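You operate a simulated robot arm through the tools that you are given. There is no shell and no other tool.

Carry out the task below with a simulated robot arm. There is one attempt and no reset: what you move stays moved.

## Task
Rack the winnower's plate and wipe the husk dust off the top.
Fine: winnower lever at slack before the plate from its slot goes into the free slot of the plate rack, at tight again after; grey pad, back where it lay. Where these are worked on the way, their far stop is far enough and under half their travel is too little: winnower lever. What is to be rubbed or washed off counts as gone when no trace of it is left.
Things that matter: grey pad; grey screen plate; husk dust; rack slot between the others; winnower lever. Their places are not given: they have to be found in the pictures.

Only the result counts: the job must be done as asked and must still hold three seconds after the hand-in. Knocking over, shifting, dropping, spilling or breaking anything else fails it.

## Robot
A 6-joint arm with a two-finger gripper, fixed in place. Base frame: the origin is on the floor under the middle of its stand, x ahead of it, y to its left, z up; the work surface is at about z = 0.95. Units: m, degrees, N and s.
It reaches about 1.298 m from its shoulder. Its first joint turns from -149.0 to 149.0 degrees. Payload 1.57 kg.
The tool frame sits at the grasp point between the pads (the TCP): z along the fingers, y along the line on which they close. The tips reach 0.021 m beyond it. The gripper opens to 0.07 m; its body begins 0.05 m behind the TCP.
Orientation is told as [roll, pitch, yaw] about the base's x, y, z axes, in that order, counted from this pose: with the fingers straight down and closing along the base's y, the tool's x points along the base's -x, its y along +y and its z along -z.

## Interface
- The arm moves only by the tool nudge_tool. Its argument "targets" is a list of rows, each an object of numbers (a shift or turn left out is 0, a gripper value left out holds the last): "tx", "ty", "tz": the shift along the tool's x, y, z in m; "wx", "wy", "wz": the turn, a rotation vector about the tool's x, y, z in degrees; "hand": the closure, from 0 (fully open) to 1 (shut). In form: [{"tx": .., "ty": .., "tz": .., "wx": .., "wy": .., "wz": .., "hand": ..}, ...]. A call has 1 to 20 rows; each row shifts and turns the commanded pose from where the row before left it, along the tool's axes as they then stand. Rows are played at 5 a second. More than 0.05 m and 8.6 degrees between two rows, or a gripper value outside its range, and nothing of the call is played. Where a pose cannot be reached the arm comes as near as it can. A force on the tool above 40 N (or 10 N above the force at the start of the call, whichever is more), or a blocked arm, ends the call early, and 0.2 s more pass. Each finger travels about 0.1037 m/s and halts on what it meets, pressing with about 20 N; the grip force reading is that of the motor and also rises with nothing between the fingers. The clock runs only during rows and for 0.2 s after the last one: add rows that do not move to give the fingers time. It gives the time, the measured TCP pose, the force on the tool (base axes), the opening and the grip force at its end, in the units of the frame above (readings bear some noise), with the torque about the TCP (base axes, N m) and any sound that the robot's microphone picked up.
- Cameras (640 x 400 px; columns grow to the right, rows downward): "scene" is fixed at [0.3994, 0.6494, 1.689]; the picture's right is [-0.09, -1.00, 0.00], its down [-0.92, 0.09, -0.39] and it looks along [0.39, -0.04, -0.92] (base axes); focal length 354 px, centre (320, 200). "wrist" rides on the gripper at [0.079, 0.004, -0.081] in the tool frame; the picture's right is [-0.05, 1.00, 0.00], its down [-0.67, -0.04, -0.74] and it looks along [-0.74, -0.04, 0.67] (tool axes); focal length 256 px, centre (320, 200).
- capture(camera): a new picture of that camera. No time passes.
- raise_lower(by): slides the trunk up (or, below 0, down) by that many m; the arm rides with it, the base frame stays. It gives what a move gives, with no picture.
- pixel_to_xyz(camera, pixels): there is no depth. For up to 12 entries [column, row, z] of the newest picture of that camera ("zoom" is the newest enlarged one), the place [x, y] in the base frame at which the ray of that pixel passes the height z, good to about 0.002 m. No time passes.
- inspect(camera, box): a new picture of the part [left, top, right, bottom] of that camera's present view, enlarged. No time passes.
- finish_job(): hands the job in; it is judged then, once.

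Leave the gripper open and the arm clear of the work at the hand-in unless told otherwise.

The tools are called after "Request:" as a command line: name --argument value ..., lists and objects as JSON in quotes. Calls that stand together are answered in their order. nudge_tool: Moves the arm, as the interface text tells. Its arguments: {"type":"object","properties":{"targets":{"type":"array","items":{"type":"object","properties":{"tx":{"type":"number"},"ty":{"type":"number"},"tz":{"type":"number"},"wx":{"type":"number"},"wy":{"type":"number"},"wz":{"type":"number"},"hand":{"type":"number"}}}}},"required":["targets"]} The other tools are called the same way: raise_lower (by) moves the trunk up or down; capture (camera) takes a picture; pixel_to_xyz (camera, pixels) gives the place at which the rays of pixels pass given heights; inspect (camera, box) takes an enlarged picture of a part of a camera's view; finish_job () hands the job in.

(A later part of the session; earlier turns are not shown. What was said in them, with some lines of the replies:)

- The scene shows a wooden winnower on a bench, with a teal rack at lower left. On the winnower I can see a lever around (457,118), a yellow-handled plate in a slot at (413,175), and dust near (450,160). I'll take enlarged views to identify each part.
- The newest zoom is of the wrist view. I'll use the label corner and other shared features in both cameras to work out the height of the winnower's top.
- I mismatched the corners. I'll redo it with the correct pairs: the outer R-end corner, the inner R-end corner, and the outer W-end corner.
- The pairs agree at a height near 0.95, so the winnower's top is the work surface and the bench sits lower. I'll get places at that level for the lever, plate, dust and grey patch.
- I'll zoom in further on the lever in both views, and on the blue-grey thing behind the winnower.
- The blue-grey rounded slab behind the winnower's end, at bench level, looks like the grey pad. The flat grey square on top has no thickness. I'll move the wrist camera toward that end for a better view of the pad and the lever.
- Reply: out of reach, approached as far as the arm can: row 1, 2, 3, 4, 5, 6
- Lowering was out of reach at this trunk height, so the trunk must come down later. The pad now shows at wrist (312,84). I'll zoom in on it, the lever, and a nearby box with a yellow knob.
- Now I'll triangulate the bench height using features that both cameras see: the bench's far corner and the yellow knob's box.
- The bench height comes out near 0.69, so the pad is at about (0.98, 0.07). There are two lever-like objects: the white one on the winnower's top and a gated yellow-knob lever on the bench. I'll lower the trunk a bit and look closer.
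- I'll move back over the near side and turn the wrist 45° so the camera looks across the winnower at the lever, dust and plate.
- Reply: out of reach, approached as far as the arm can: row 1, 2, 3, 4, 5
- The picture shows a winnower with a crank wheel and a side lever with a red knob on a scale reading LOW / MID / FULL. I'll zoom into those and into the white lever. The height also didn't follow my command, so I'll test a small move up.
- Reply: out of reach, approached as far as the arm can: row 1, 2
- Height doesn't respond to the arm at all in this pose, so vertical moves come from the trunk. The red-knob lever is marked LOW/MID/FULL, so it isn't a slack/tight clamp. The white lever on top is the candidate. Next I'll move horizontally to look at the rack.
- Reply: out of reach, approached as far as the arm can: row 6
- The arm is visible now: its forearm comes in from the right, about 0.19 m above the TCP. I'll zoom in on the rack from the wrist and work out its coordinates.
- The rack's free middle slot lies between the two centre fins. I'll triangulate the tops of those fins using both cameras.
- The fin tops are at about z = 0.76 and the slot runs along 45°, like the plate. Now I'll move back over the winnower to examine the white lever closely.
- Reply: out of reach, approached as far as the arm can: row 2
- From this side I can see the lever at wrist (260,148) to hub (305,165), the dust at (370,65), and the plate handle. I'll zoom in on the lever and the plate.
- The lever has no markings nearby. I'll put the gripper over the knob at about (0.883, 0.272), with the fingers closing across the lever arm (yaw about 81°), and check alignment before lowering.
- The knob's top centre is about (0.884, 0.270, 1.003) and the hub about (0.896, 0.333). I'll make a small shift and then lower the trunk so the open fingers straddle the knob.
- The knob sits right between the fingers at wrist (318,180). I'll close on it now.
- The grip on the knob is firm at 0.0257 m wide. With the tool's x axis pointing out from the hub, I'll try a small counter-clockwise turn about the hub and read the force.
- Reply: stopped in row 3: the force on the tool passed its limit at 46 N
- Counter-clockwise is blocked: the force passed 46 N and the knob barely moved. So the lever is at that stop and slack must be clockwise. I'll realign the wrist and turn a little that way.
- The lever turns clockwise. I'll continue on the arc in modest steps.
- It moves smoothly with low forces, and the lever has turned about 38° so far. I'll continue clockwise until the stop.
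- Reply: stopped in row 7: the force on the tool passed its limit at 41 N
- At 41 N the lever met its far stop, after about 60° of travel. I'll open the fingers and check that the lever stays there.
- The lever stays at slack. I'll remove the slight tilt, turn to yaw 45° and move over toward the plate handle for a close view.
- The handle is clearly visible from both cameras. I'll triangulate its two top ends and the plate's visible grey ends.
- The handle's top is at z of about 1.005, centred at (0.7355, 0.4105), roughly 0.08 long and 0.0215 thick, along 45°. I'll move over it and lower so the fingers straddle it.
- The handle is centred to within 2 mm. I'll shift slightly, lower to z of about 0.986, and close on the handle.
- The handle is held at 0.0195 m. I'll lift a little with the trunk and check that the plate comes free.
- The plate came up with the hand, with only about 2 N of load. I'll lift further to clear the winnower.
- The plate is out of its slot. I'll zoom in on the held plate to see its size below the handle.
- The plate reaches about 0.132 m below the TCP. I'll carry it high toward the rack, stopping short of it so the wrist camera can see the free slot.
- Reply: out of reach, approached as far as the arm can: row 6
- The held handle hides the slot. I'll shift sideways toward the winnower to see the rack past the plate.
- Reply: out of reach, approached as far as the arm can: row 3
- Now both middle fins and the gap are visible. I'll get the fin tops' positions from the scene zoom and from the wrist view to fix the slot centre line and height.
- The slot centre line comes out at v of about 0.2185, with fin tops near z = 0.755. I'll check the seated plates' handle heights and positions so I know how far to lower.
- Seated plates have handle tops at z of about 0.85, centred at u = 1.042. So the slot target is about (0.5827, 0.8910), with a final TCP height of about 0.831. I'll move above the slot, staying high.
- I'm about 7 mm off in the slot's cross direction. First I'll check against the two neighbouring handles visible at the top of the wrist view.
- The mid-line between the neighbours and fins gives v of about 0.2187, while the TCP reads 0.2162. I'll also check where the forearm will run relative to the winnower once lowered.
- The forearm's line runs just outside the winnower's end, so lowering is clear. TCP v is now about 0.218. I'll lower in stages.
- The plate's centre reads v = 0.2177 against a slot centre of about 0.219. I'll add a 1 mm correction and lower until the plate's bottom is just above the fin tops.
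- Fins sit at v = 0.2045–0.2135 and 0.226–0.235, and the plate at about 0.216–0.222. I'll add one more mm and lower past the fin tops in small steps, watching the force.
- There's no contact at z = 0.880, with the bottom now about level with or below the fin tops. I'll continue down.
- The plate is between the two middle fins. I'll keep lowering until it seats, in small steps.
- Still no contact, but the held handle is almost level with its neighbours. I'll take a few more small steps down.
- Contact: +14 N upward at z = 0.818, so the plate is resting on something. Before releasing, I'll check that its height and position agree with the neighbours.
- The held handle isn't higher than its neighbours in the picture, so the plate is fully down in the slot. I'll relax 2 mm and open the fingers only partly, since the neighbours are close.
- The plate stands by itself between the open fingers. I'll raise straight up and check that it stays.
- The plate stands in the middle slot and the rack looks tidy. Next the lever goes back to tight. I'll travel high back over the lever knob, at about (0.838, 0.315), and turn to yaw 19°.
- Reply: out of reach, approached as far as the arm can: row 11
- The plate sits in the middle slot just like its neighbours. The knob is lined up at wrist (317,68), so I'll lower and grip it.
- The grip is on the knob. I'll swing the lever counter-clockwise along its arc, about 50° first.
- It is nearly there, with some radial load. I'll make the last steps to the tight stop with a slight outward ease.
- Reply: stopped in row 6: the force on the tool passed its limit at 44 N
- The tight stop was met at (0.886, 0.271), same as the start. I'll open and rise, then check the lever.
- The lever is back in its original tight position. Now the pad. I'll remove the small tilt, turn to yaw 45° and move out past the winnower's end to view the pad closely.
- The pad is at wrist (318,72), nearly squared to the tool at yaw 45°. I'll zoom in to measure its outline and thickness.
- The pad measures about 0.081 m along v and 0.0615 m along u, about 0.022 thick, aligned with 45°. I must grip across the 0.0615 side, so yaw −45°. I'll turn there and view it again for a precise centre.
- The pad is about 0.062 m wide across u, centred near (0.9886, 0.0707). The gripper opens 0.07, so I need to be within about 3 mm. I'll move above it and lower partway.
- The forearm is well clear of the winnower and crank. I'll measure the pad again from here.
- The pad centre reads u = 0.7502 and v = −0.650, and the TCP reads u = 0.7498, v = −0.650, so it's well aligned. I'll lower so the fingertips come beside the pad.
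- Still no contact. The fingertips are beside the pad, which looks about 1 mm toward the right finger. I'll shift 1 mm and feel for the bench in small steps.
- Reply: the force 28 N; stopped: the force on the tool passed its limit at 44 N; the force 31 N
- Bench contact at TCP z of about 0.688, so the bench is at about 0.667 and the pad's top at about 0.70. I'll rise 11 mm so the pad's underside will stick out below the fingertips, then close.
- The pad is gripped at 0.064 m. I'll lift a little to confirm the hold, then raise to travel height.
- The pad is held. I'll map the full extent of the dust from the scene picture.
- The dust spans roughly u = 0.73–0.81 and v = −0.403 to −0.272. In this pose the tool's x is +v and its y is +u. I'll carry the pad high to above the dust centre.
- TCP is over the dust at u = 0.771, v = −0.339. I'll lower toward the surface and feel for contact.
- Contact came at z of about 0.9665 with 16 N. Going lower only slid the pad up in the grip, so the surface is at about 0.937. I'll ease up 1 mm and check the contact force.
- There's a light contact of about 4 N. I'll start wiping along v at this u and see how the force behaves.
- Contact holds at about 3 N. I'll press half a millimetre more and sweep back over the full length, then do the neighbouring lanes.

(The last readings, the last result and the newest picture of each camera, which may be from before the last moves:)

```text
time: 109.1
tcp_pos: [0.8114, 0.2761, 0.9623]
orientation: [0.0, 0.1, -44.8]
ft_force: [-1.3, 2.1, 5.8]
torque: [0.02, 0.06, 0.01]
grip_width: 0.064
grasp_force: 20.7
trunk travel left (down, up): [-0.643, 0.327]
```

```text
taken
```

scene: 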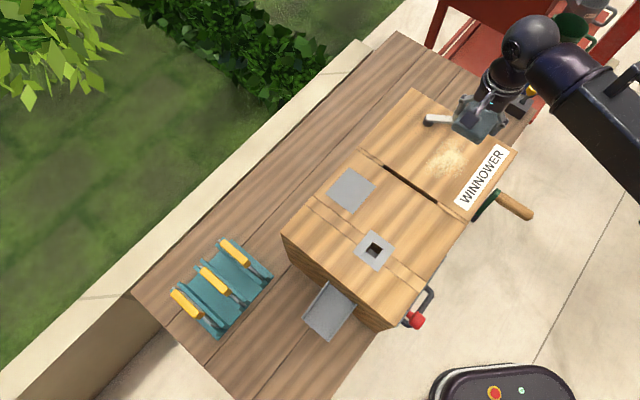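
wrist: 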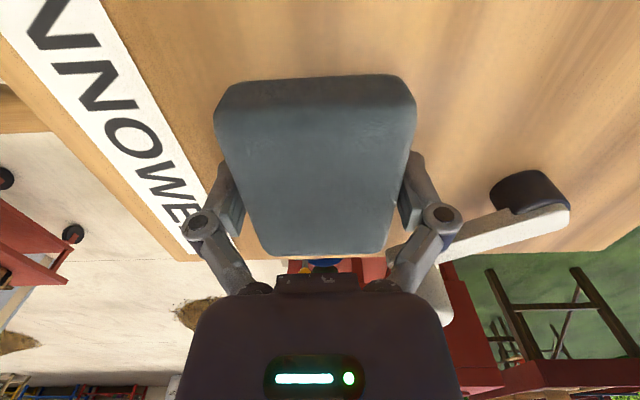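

The area already swept looks clean. Next lane: shift toward smaller u and sweep forth and back.

Request:
nudge_tool --targets '[{"ty": -0.0125}, {"ty": -0.0125}, {"tx": 0.0165}, {"tx": 0.0165}, {"tx": 0.0165}, {"tx": 0.0165}, {"tx": 0.0165}, {"tx": 0.0165}, {}]'

Request:
nudge_tool --targets '[{"tx": -0.0165}, {"tx": -0.0165}, {"tx": -0.0165}, {"tx": -0.0165}, {"tx": -0.0165}, {"tx": -0.0165}, {}]'

```text
time: 111.1
tcp_pos: [0.7255, 0.3289, 0.9625]
orientation: [0.1, 0.0, -44.8]
ft_force: [0.3, -0.3, 6.1]
torque: [-0.04, -0.04, -0.02]
grip_width: 0.0641
grasp_force: 20.0
trunk travel left (down, up): [-0.643, 0.327]
```

```text
time: 112.7
tcp_pos: [0.7958, 0.2591, 0.962]
orientation: [0.0, 0.0, -44.8]
ft_force: [-0.9, 0.8, 4.8]
torque: [0.0, 0.02, 0.0]
grip_width: 0.0641
grasp_force: 20.4
trunk travel left (down, up): [-0.643, 0.327]
```

Now the third lane, toward larger u. I'll stay at v ≥ −0.355 there to keep the finger away from the lever hub.

Request:
nudge_tool --targets '[{"tx": 0.015}, {"tx": 0.015}, {"ty": 0.0175}, {"ty": 0.0175}, {"ty": 0.0175}, {"tx": 0.018}, {"tx": 0.018}, {"tx": 0.018}, {"tx": 0.016}, {}]'

Request:
nudge_tool --targets '[{"tx": -0.018}, {"tx": -0.018}, {"tx": -0.018}, {"tx": -0.018}, {}]'

Request:
capture --camera "wrist"

```text
time: 114.9
tcp_pos: [0.759, 0.3686, 0.9632]
orientation: [0.1, 0.1, -44.7]
ft_force: [-0.6, -0.1, 2.5]
torque: [0.01, -0.06, -0.04]
grip_width: 0.0642
grasp_force: 20.2
trunk travel left (down, up): [-0.643, 0.327]
```

```text
time: 116.1
tcp_pos: [0.8109, 0.314, 0.9621]
orientation: [0.1, 0.0, -44.8]
ft_force: [0.3, 0.7, 2.2]
torque: [0.01, 0.08, 0.0]
grip_width: 0.0641
grasp_force: 20.2
trunk travel left (down, up): [-0.643, 0.327]
```

```text
taken
```

wrist: 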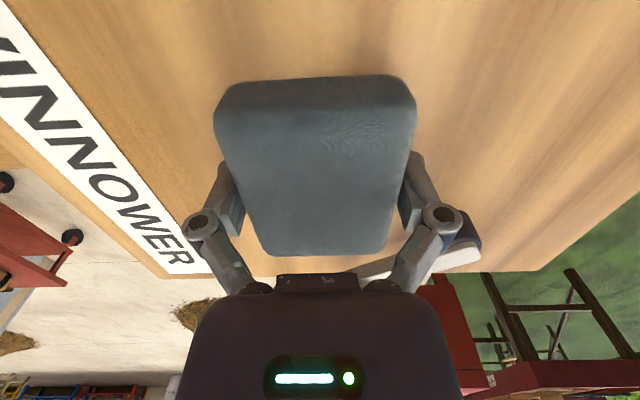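

All three lanes are swept. I'll lift and move off to the side so the scene camera can see whether any dust remains.

Request:
raise_lower --by 0.155

Request:
nudge_tool --targets '[{"tx": -0.0427, "ty": -0.00644}, {"tx": -0.0427, "ty": -0.00644}, {"tx": -0.0427, "ty": -0.00644}, {"tx": -0.0427, "ty": -0.00644}, {"tx": -0.0427, "ty": -0.00644}, {"tx": -0.0427, "ty": -0.00644}, {"tx": -0.0427, "ty": -0.00644}, {}, {}]'

Request:
capture --camera "scene"

Request:
inspect --camera "scene" --box '[390, 105, 510, 195]'

Request:
inspect --camera "scene" --box '[410, 125, 490, 185]'

```text
time: 117.9
tcp_pos: [0.8109, 0.3162, 1.1162]
orientation: [0.1, 0.0, -44.8]
ft_force: [-0.3, 0.3, -0.1]
torque: [-0.02, 0.03, 0.01]
grip_width: 0.0641
grasp_force: 20.2
trunk travel left (down, up): [-0.798, 0.172]
```

```text
time: 119.9
tcp_pos: [0.993, 0.0772, 1.1157]
orientation: [0.0, 0.0, -44.7]
ft_force: [0.4, 0.0, 0.2]
torque: [0.0, 0.03, 0.0]
grip_width: 0.0642
grasp_force: 19.8
trunk travel left (down, up): [-0.798, 0.172]
```

```text
taken
```

scene: 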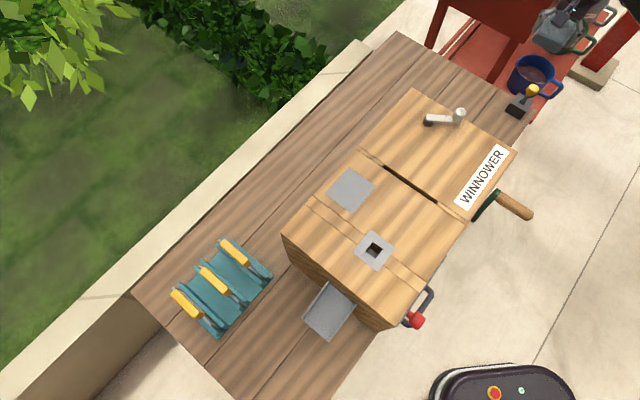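

```text
4.44 times, centred on (450, 150) of scene
```

zoom: 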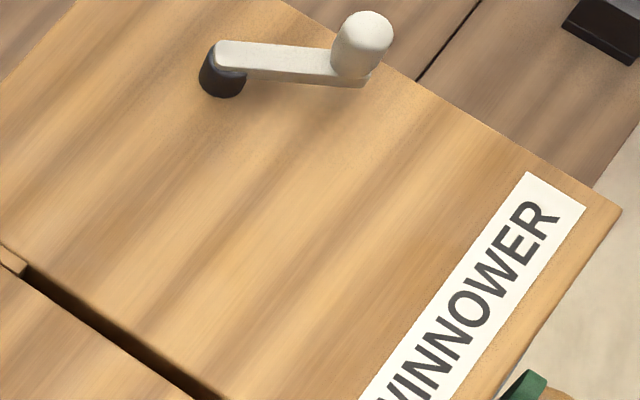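

```text
6.67 times, centred on (450, 155) of scene
```

zoom: 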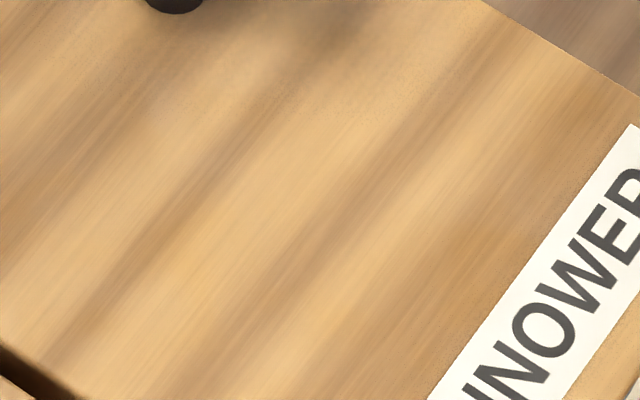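

The surface looks clear. I'll zoom in on the former upper edge of the dust, near scene (450,140), to rule out faint traces.

Request:
inspect --camera "scene" --box '[430, 125, 475, 153]'

Request:
inspect --camera "scene" --box '[415, 150, 465, 182]'

```text
14.22 times, centred on (452, 139) of scene
```

zoom: 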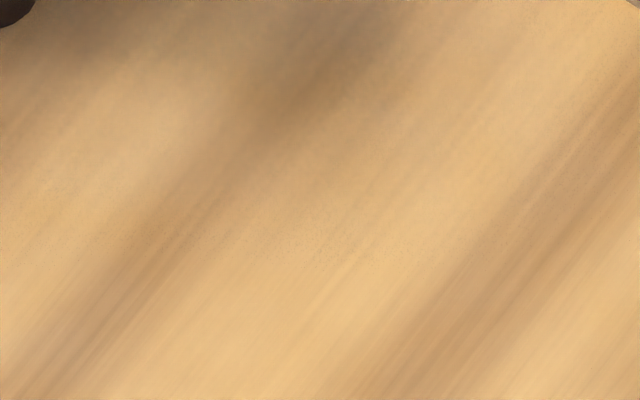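

```text
12.50 times, centred on (440, 166) of scene
```

zoom: 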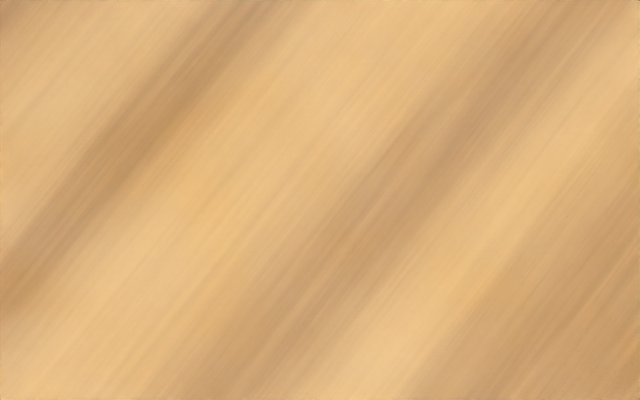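

No clear trace remains. One strip near the lever (u of about 0.80, v of about −0.40) got the least coverage, and there is faint grain in the shadow there. I'll do a second pass to be safe.

Request:
nudge_tool --targets '[{"tx": 0.04537, "ty": 0.00403, "hand": 1}, {"tx": 0.04537, "ty": 0.00403}, {"tx": 0.04537, "ty": 0.00403}, {"tx": 0.04537, "ty": 0.00403}, {"tx": 0.04537, "ty": 0.00403}, {"tx": 0.04537, "ty": 0.00403}, {"tx": 0.04537, "ty": 0.00403}, {}, {}]'

Request:
raise_lower --by -0.15

Request:
raise_lower --by -0.003

Request:
raise_lower --by -0.001

```text
time: 121.9
tcp_pos: [0.7852, 0.3167, 1.1162]
orientation: [0.1, 0.1, -44.7]
ft_force: [-0.3, 0.1, -1.1]
torque: [-0.01, 0.0, 0.01]
grip_width: 0.0641
grasp_force: 19.8
out of reach, approached as far as the arm can: row 1
trunk travel left (down, up): [-0.798, 0.172]
```

```text
time: 123.7
tcp_pos: [0.7851, 0.317, 0.9658]
orientation: [0.1, 0.0, -44.9]
ft_force: [0.2, 0.4, -1.3]
torque: [-0.02, -0.02, -0.02]
grip_width: 0.064
grasp_force: 19.7
trunk travel left (down, up): [-0.648, 0.322]
```

```text
time: 124.2
tcp_pos: [0.7856, 0.317, 0.9633]
orientation: [0.1, 0.1, -44.8]
ft_force: [0.6, -0.6, -0.4]
torque: [0.02, 0.0, 0.01]
grip_width: 0.064
grasp_force: 19.7
trunk travel left (down, up): [-0.645, 0.325]
```

```text
time: 124.7
tcp_pos: [0.7869, 0.3174, 0.9614]
orientation: [0.1, 0.1, -44.9]
ft_force: [-0.4, -0.6, -0.9]
torque: [-0.02, 0.0, -0.03]
grip_width: 0.064
grasp_force: 20.0
trunk travel left (down, up): [-0.644, 0.326]
```

Request:
raise_lower --by -0.0015

Request:
raise_lower --by -0.0005

```text
time: 125.2
tcp_pos: [0.7856, 0.3168, 0.9617]
orientation: [0.1, -0.1, -44.7]
ft_force: [4.0, 2.2, 10.6]
torque: [-0.04, 0.01, -0.02]
grip_width: 0.0642
grasp_force: 19.6
trunk travel left (down, up): [-0.642, 0.328]
```

```text
time: 125.7
tcp_pos: [0.7852, 0.317, 0.9605]
orientation: [0.1, -0.1, -44.8]
ft_force: [6.6, 3.5, 17.6]
torque: [0.02, 0.01, 0.0]
grip_width: 0.0641
grasp_force: 20.2
trunk travel left (down, up): [-0.642, 0.328]
```

Request:
raise_lower --by 0.0005

Request:
nudge_tool --targets '[{"ty": 0.005}, {"tx": -0.0135}, {"tx": -0.0135}, {"tx": -0.0135}, {"tx": 0.0145}, {"tx": 0.0145}, {"tx": 0.0145}, {"tx": 0.0145}, {"tx": 0.0145}, {"tx": 0.0145}, {}]'

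Request:
nudge_tool --targets '[{"ty": 0.0075}, {"ty": 0.0075}, {"tx": -0.0185}, {"tx": -0.0185}, {"tx": -0.0185}, {"tx": -0.0185}, {"tx": 0.0185}, {"tx": 0.0185}, {"tx": 0.0185}, {"tx": 0.0185}, {}]'

```text
time: 126.2
tcp_pos: [0.7853, 0.3167, 0.9616]
orientation: [0.0, 0.0, -44.8]
ft_force: [3.9, 0.8, 12.3]
torque: [0.06, -0.14, 0.04]
grip_width: 0.0641
grasp_force: 19.8
trunk travel left (down, up): [-0.642, 0.328]
```

```text
time: 128.6
tcp_pos: [0.7558, 0.3539, 0.9622]
orientation: [0.3, 0.1, -44.8]
ft_force: [3.2, -1.4, 9.1]
torque: [-0.14, 0.06, 0.1]
grip_width: 0.0642
grasp_force: 20.1
trunk travel left (down, up): [-0.642, 0.328]
```

```text
time: 131.0
tcp_pos: [0.7654, 0.3659, 0.9625]
orientation: [0.1, 0.0, -44.8]
ft_force: [2.3, -3.4, 6.9]
torque: [-0.17, 0.08, 0.08]
grip_width: 0.0641
grasp_force: 19.8
trunk travel left (down, up): [-0.642, 0.328]
```

Contact stayed at 7–9 N. I'll repeat the middle and low-u lanes as well.

Request:
nudge_tool --targets '[{"ty": -0.0175}, {"ty": -0.0175}, {"tx": -0.0165}, {"tx": -0.0165}, {"tx": -0.0165}, {"tx": -0.0165}, {"tx": -0.0165}, {"tx": -0.0165}, {"ty": -0.0125}, {"ty": -0.0125}, {"tx": 0.0165}, {"tx": 0.0165}, {"tx": 0.0165}, {"tx": 0.0165}, {"tx": 0.0165}, {"tx": 0.0165}, {}]'

Request:
raise_lower --by 0.155

```text
time: 134.6
tcp_pos: [0.7237, 0.3213, 0.9617]
orientation: [0.0, 0.0, -44.7]
ft_force: [0.7, -2.4, 7.4]
torque: [-0.28, 0.09, 0.12]
grip_width: 0.0641
grasp_force: 20.1
trunk travel left (down, up): [-0.642, 0.328]
```

```text
time: 136.4
tcp_pos: [0.7261, 0.3203, 1.1157]
orientation: [0.1, 0.0, -44.8]
ft_force: [0.3, -0.2, 0.0]
torque: [0.0, 0.02, -0.01]
grip_width: 0.0644
grasp_force: 20.1
trunk travel left (down, up): [-0.797, 0.173]
```

Now I'll move the pad back above where it lay, and check the surface and my position.

Request:
nudge_tool --targets '[{"tx": -0.0454, "ty": 0.00129, "hand": 1}, {"tx": -0.0454, "ty": 0.00129}, {"tx": -0.0454, "ty": 0.00129}, {"tx": -0.0454, "ty": 0.00129}, {"tx": -0.0454, "ty": 0.00129}, {"tx": -0.0454, "ty": 0.00129}, {"tx": -0.0454, "ty": 0.00129}, {"tx": -0.0454, "ty": 0.00129}, {}, {}]'

Request:
inspect --camera "scene" --box '[410, 125, 490, 185]'

Request:
inspect --camera "scene" --box '[430, 125, 475, 153]'

Request:
capture --camera "wrist"

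```text
time: 138.6
tcp_pos: [0.9893, 0.071, 1.115]
orientation: [0.1, -0.1, -44.8]
ft_force: [0.7, 0.4, 0.1]
torque: [0.01, 0.03, -0.02]
grip_width: 0.0642
grasp_force: 20.4
trunk travel left (down, up): [-0.797, 0.173]
```

```text
6.67 times, centred on (450, 155) of scene
```

zoom: 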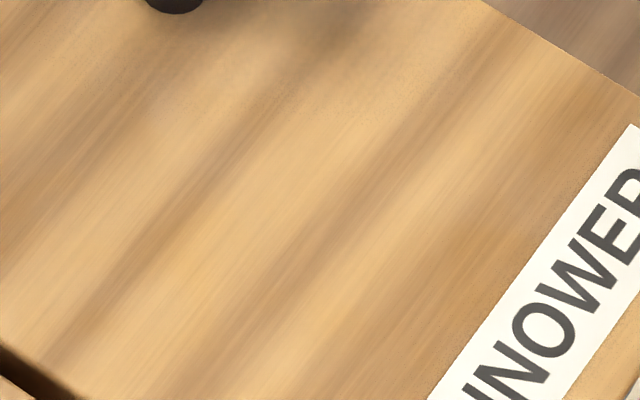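

```text
14.22 times, centred on (452, 139) of scene
```

zoom: 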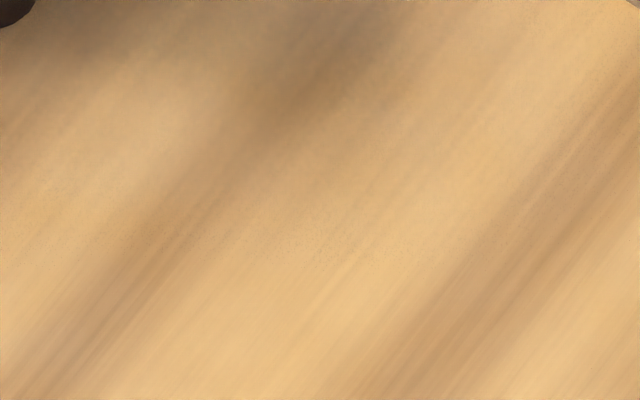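

```text
taken
```

wrist: 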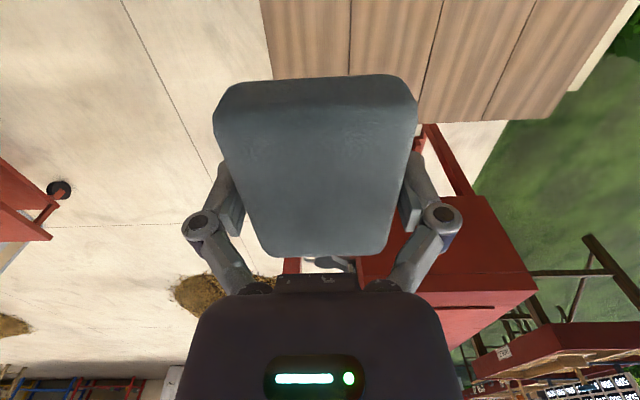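

The surface is clean; the faint grain is unchanged and is only shading. TCP is within 1 mm of where the pad was picked. I'll lower the pad to the bench.

Request:
raise_lower --by -0.38

Request:
capture --camera "wrist"

Request:
raise_lower --by -0.035

Request:
raise_lower --by -0.004

```text
time: 142.3
tcp_pos: [0.988, 0.0718, 0.7361]
orientation: [0.1, 0.0, -44.8]
ft_force: [0.5, 0.1, -0.4]
torque: [-0.04, 0.0, 0.0]
grip_width: 0.0642
grasp_force: 19.9
trunk travel left (down, up): [-0.417, 0.553]
```

```text
taken
```

wrist: 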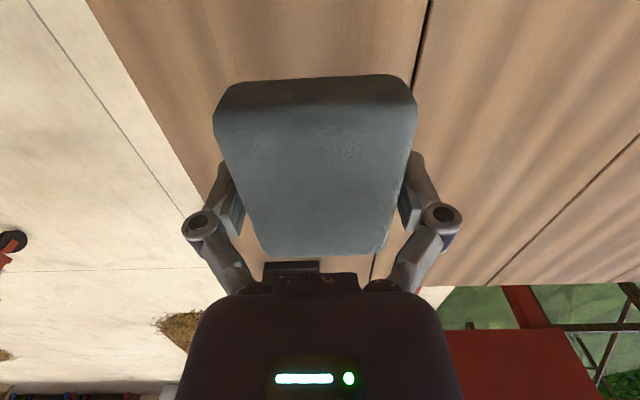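

```text
time: 143.1
tcp_pos: [0.988, 0.0709, 0.7005]
orientation: [0.1, 0.0, -44.8]
ft_force: [0.2, 0.6, -0.6]
torque: [0.0, 0.02, -0.02]
grip_width: 0.0639
grasp_force: 20.2
trunk travel left (down, up): [-0.382, 0.588]
```

```text
time: 143.6
tcp_pos: [0.9899, 0.0712, 0.697]
orientation: [0.1, -0.1, -44.7]
ft_force: [1.1, -0.5, 0.5]
torque: [0.01, -0.01, -0.01]
grip_width: 0.0644
grasp_force: 19.9
trunk travel left (down, up): [-0.378, 0.592]
```

I'm about 1 mm off in each of u and v compared with the pick-up readings. I'll correct that and lower to contact.

Request:
nudge_tool --targets '[{"tx": -0.0012, "ty": 0.001}, {}]'

Request:
raise_lower --by -0.003

Request:
raise_lower --by -0.002

```text
time: 144.2
tcp_pos: [0.989, 0.071, 0.6972]
orientation: [0.1, 0.0, -44.9]
ft_force: [-0.9, -1.0, 0.0]
torque: [0.02, 0.03, -0.01]
grip_width: 0.0639
grasp_force: 19.9
trunk travel left (down, up): [-0.378, 0.592]
```

```text
time: 144.7
tcp_pos: [0.9895, 0.0721, 0.6945]
orientation: [0.1, 0.1, -44.8]
ft_force: [0.6, 0.1, -0.3]
torque: [0.01, -0.04, -0.01]
grip_width: 0.0643
grasp_force: 19.9
trunk travel left (down, up): [-0.375, 0.595]
```

```text
time: 145.2
tcp_pos: [0.9888, 0.0715, 0.6934]
orientation: [0.1, 0.0, -44.9]
ft_force: [0.3, -0.9, -0.7]
torque: [0.02, 0.04, -0.03]
grip_width: 0.0641
grasp_force: 19.9
trunk travel left (down, up): [-0.373, 0.597]
```

Request:
raise_lower --by -0.001

Request:
raise_lower --by -0.001

Request:
raise_lower --by -0.001

```text
time: 145.7
tcp_pos: [0.9902, 0.0707, 0.6915]
orientation: [0.1, -0.1, -44.8]
ft_force: [3.1, 0.0, 5.4]
torque: [-0.1, 0.11, 0.03]
grip_width: 0.064
grasp_force: 19.9
trunk travel left (down, up): [-0.372, 0.598]
```

```text
time: 146.2
tcp_pos: [0.9895, 0.0711, 0.6911]
orientation: [0.2, -0.1, -44.8]
ft_force: [8.5, 0.7, 17.1]
torque: [-0.35, 0.38, 0.18]
grip_width: 0.0641
grasp_force: 19.9
trunk travel left (down, up): [-0.371, 0.599]
```

```text
time: 146.8
tcp_pos: [0.9889, 0.071, 0.6919]
orientation: [0.1, -0.2, -44.8]
ft_force: [12.5, -1.2, 25.6]
torque: [-0.21, 0.13, 0.21]
grip_width: 0.0649
grasp_force: 19.5
trunk travel left (down, up): [-0.37, 0.6]
```

The pad is on the bench. I'll ease off and open the fingers fully.

Request:
raise_lower --by 0.0015

Request:
nudge_tool --targets '[{"hand": 0.05}, {"hand": 0}, {"hand": 0}, {"hand": 0}]'

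Request:
capture --camera "wrist"

```text
time: 147.3
tcp_pos: [0.9895, 0.0711, 0.6915]
orientation: [0.2, 0.1, -44.8]
ft_force: [8.0, 0.0, 14.8]
torque: [-0.38, 0.2, 0.24]
grip_width: 0.0644
grasp_force: 20.3
trunk travel left (down, up): [-0.372, 0.598]
```

```text
time: 148.3
tcp_pos: [0.9895, 0.0717, 0.6908]
orientation: [0.1, 0.0, -44.8]
ft_force: [-0.5, -0.2, -0.9]
torque: [0.01, 0.0, 0.01]
grip_width: 0.0701
grasp_force: 0.1
trunk travel left (down, up): [-0.372, 0.598]
```

```text
taken
```

wrist: 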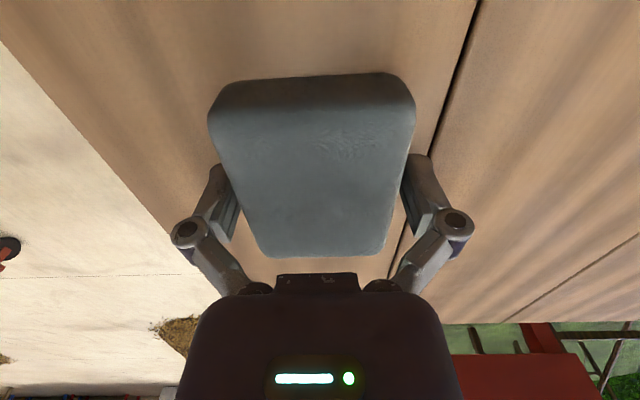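

Request:
raise_lower --by 0.02

Request:
capture --camera "wrist"

Request:
raise_lower --by 0.154

Request:
inspect --camera "wrist" --box '[250, 0, 390, 110]'

```text
time: 148.9
tcp_pos: [0.9877, 0.0721, 0.7109]
orientation: [0.0, 0.0, -44.8]
ft_force: [-0.5, 1.4, -1.5]
torque: [-0.01, 0.04, 0.0]
grip_width: 0.07
grasp_force: 0.2
trunk travel left (down, up): [-0.392, 0.578]
```

```text
taken
```

wrist: 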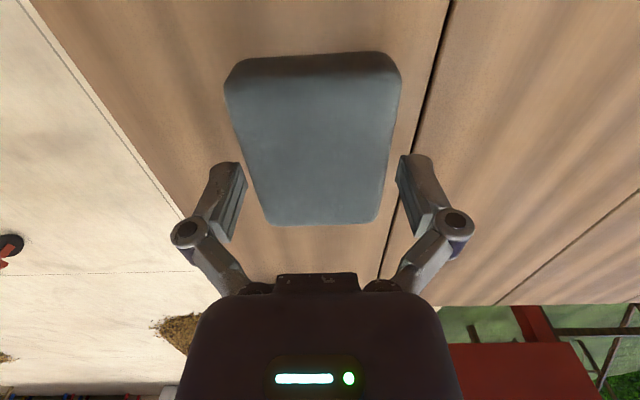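

```text
time: 150.7
tcp_pos: [0.9898, 0.0721, 0.8638]
orientation: [0.1, 0.0, -44.8]
ft_force: [-0.7, 0.9, 0.6]
torque: [-0.01, -0.04, 0.03]
grip_width: 0.0701
grasp_force: 0.0
trunk travel left (down, up): [-0.546, 0.424]
```

```text
3.64 times, centred on (320, 55) of wrist
```

zoom: 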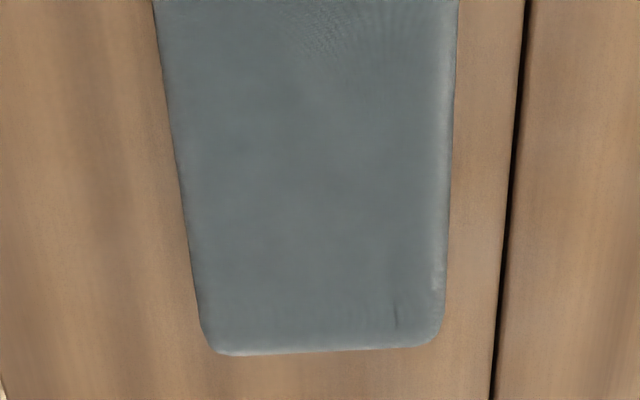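

The pad lies where it was, within about 1 mm judged against the plank gap. I'll raise fully, retreat from the work, and take final checks.

Request:
raise_lower --by 0.26

Request:
nudge_tool --targets '[{"tx": 0.015, "ty": -0.043, "hand": 0}, {"tx": 0.015, "ty": -0.043}, {"tx": 0.015, "ty": -0.043}, {"tx": 0.015, "ty": -0.043}, {"tx": 0.015, "ty": -0.043}, {"tx": 0.015, "ty": -0.043}, {}]'

Request:
capture --camera "scene"

Request:
capture --camera "wrist"

Request:
inspect --camera "scene" --box '[140, 210, 300, 340]'

Request:
inspect --camera "scene" --box '[390, 85, 550, 205]'

```text
time: 153.4
tcp_pos: [0.9891, 0.0716, 1.1248]
orientation: [0.0, 0.0, -44.8]
ft_force: [0.9, 0.2, 0.0]
torque: [0.0, -0.01, -0.01]
grip_width: 0.0699
grasp_force: 0.0
trunk travel left (down, up): [-0.806, 0.164]
```

```text
time: 155.0
tcp_pos: [0.7457, -0.051, 1.1244]
orientation: [0.1, 0.0, -44.8]
ft_force: [0.5, 0.6, 0.1]
torque: [0.03, 0.02, 0.03]
grip_width: 0.0699
grasp_force: 0.1
trunk travel left (down, up): [-0.806, 0.164]
```

```text
taken
```

scene: 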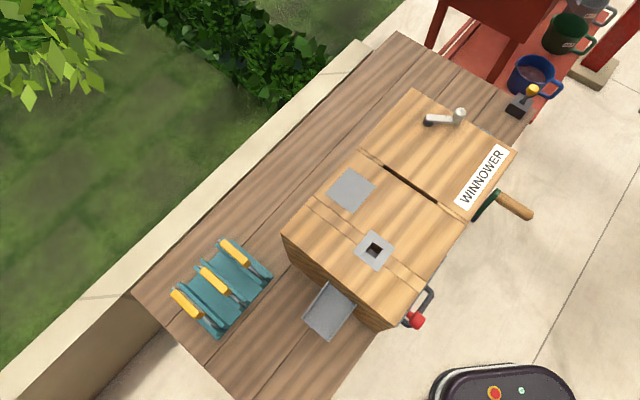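

```text
taken
```

wrist: 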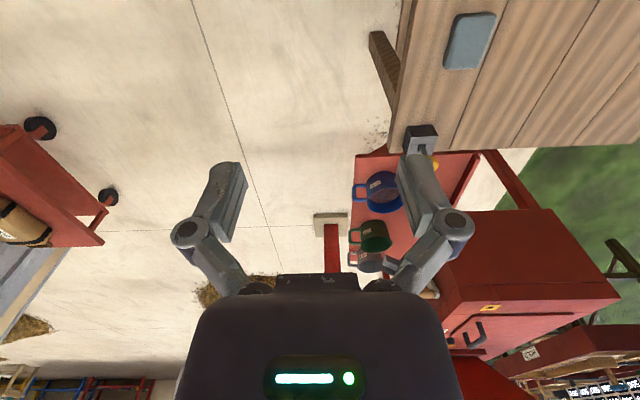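

```text
3.08 times, centred on (220, 275) of scene
```

zoom: 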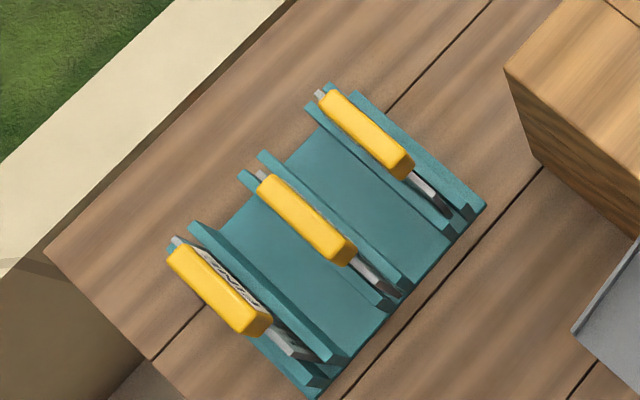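

```text
3.33 times, centred on (470, 145) of scene
```

zoom: 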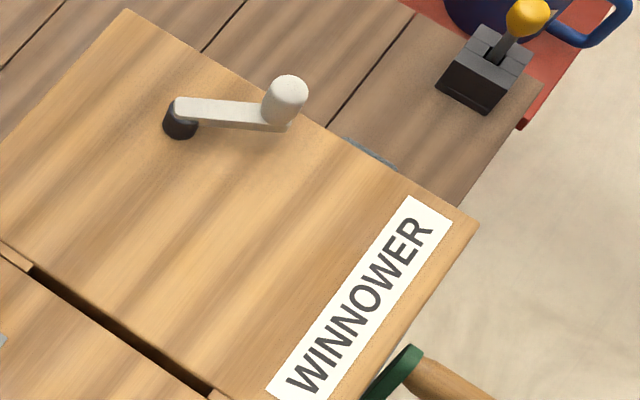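

Everything checks out in the pictures:
- The MID plate stands in the middle rack slot.
- The lever knob is back at scene (460,114), its original tight place.
- The top shows no dust.
- The pad's visible sliver is where it was, at about (484,131).
- The gripper is open and the arm is clear.

I'll hand in the job.

Request:
finish_job

```text
The job is handed in.
```

The job is done and handed in; I don't have the judge's result yet.

- **Lever:** I swung the white winnower lever to its far (slack) stop before lifting the plate. After racking the plate I swung it back to the tight stop where it started. Nothing on the machine marks slack or tight. I took the stop it started at as tight and the other as slack.
- **Plate:** The grey MID screen plate stands in the rack's middle slot, between the WIDE and FINE plates.
- **Dust:** I wiped the top with the grey pad in two passes, and no trace shows in the final pictures.
- **Pad:** It lies back where it was, within about 1 mm judged against the plank gap beside it.

I saw nothing else moved in the final pictures. The gripper is open and the arm is clear of the work.
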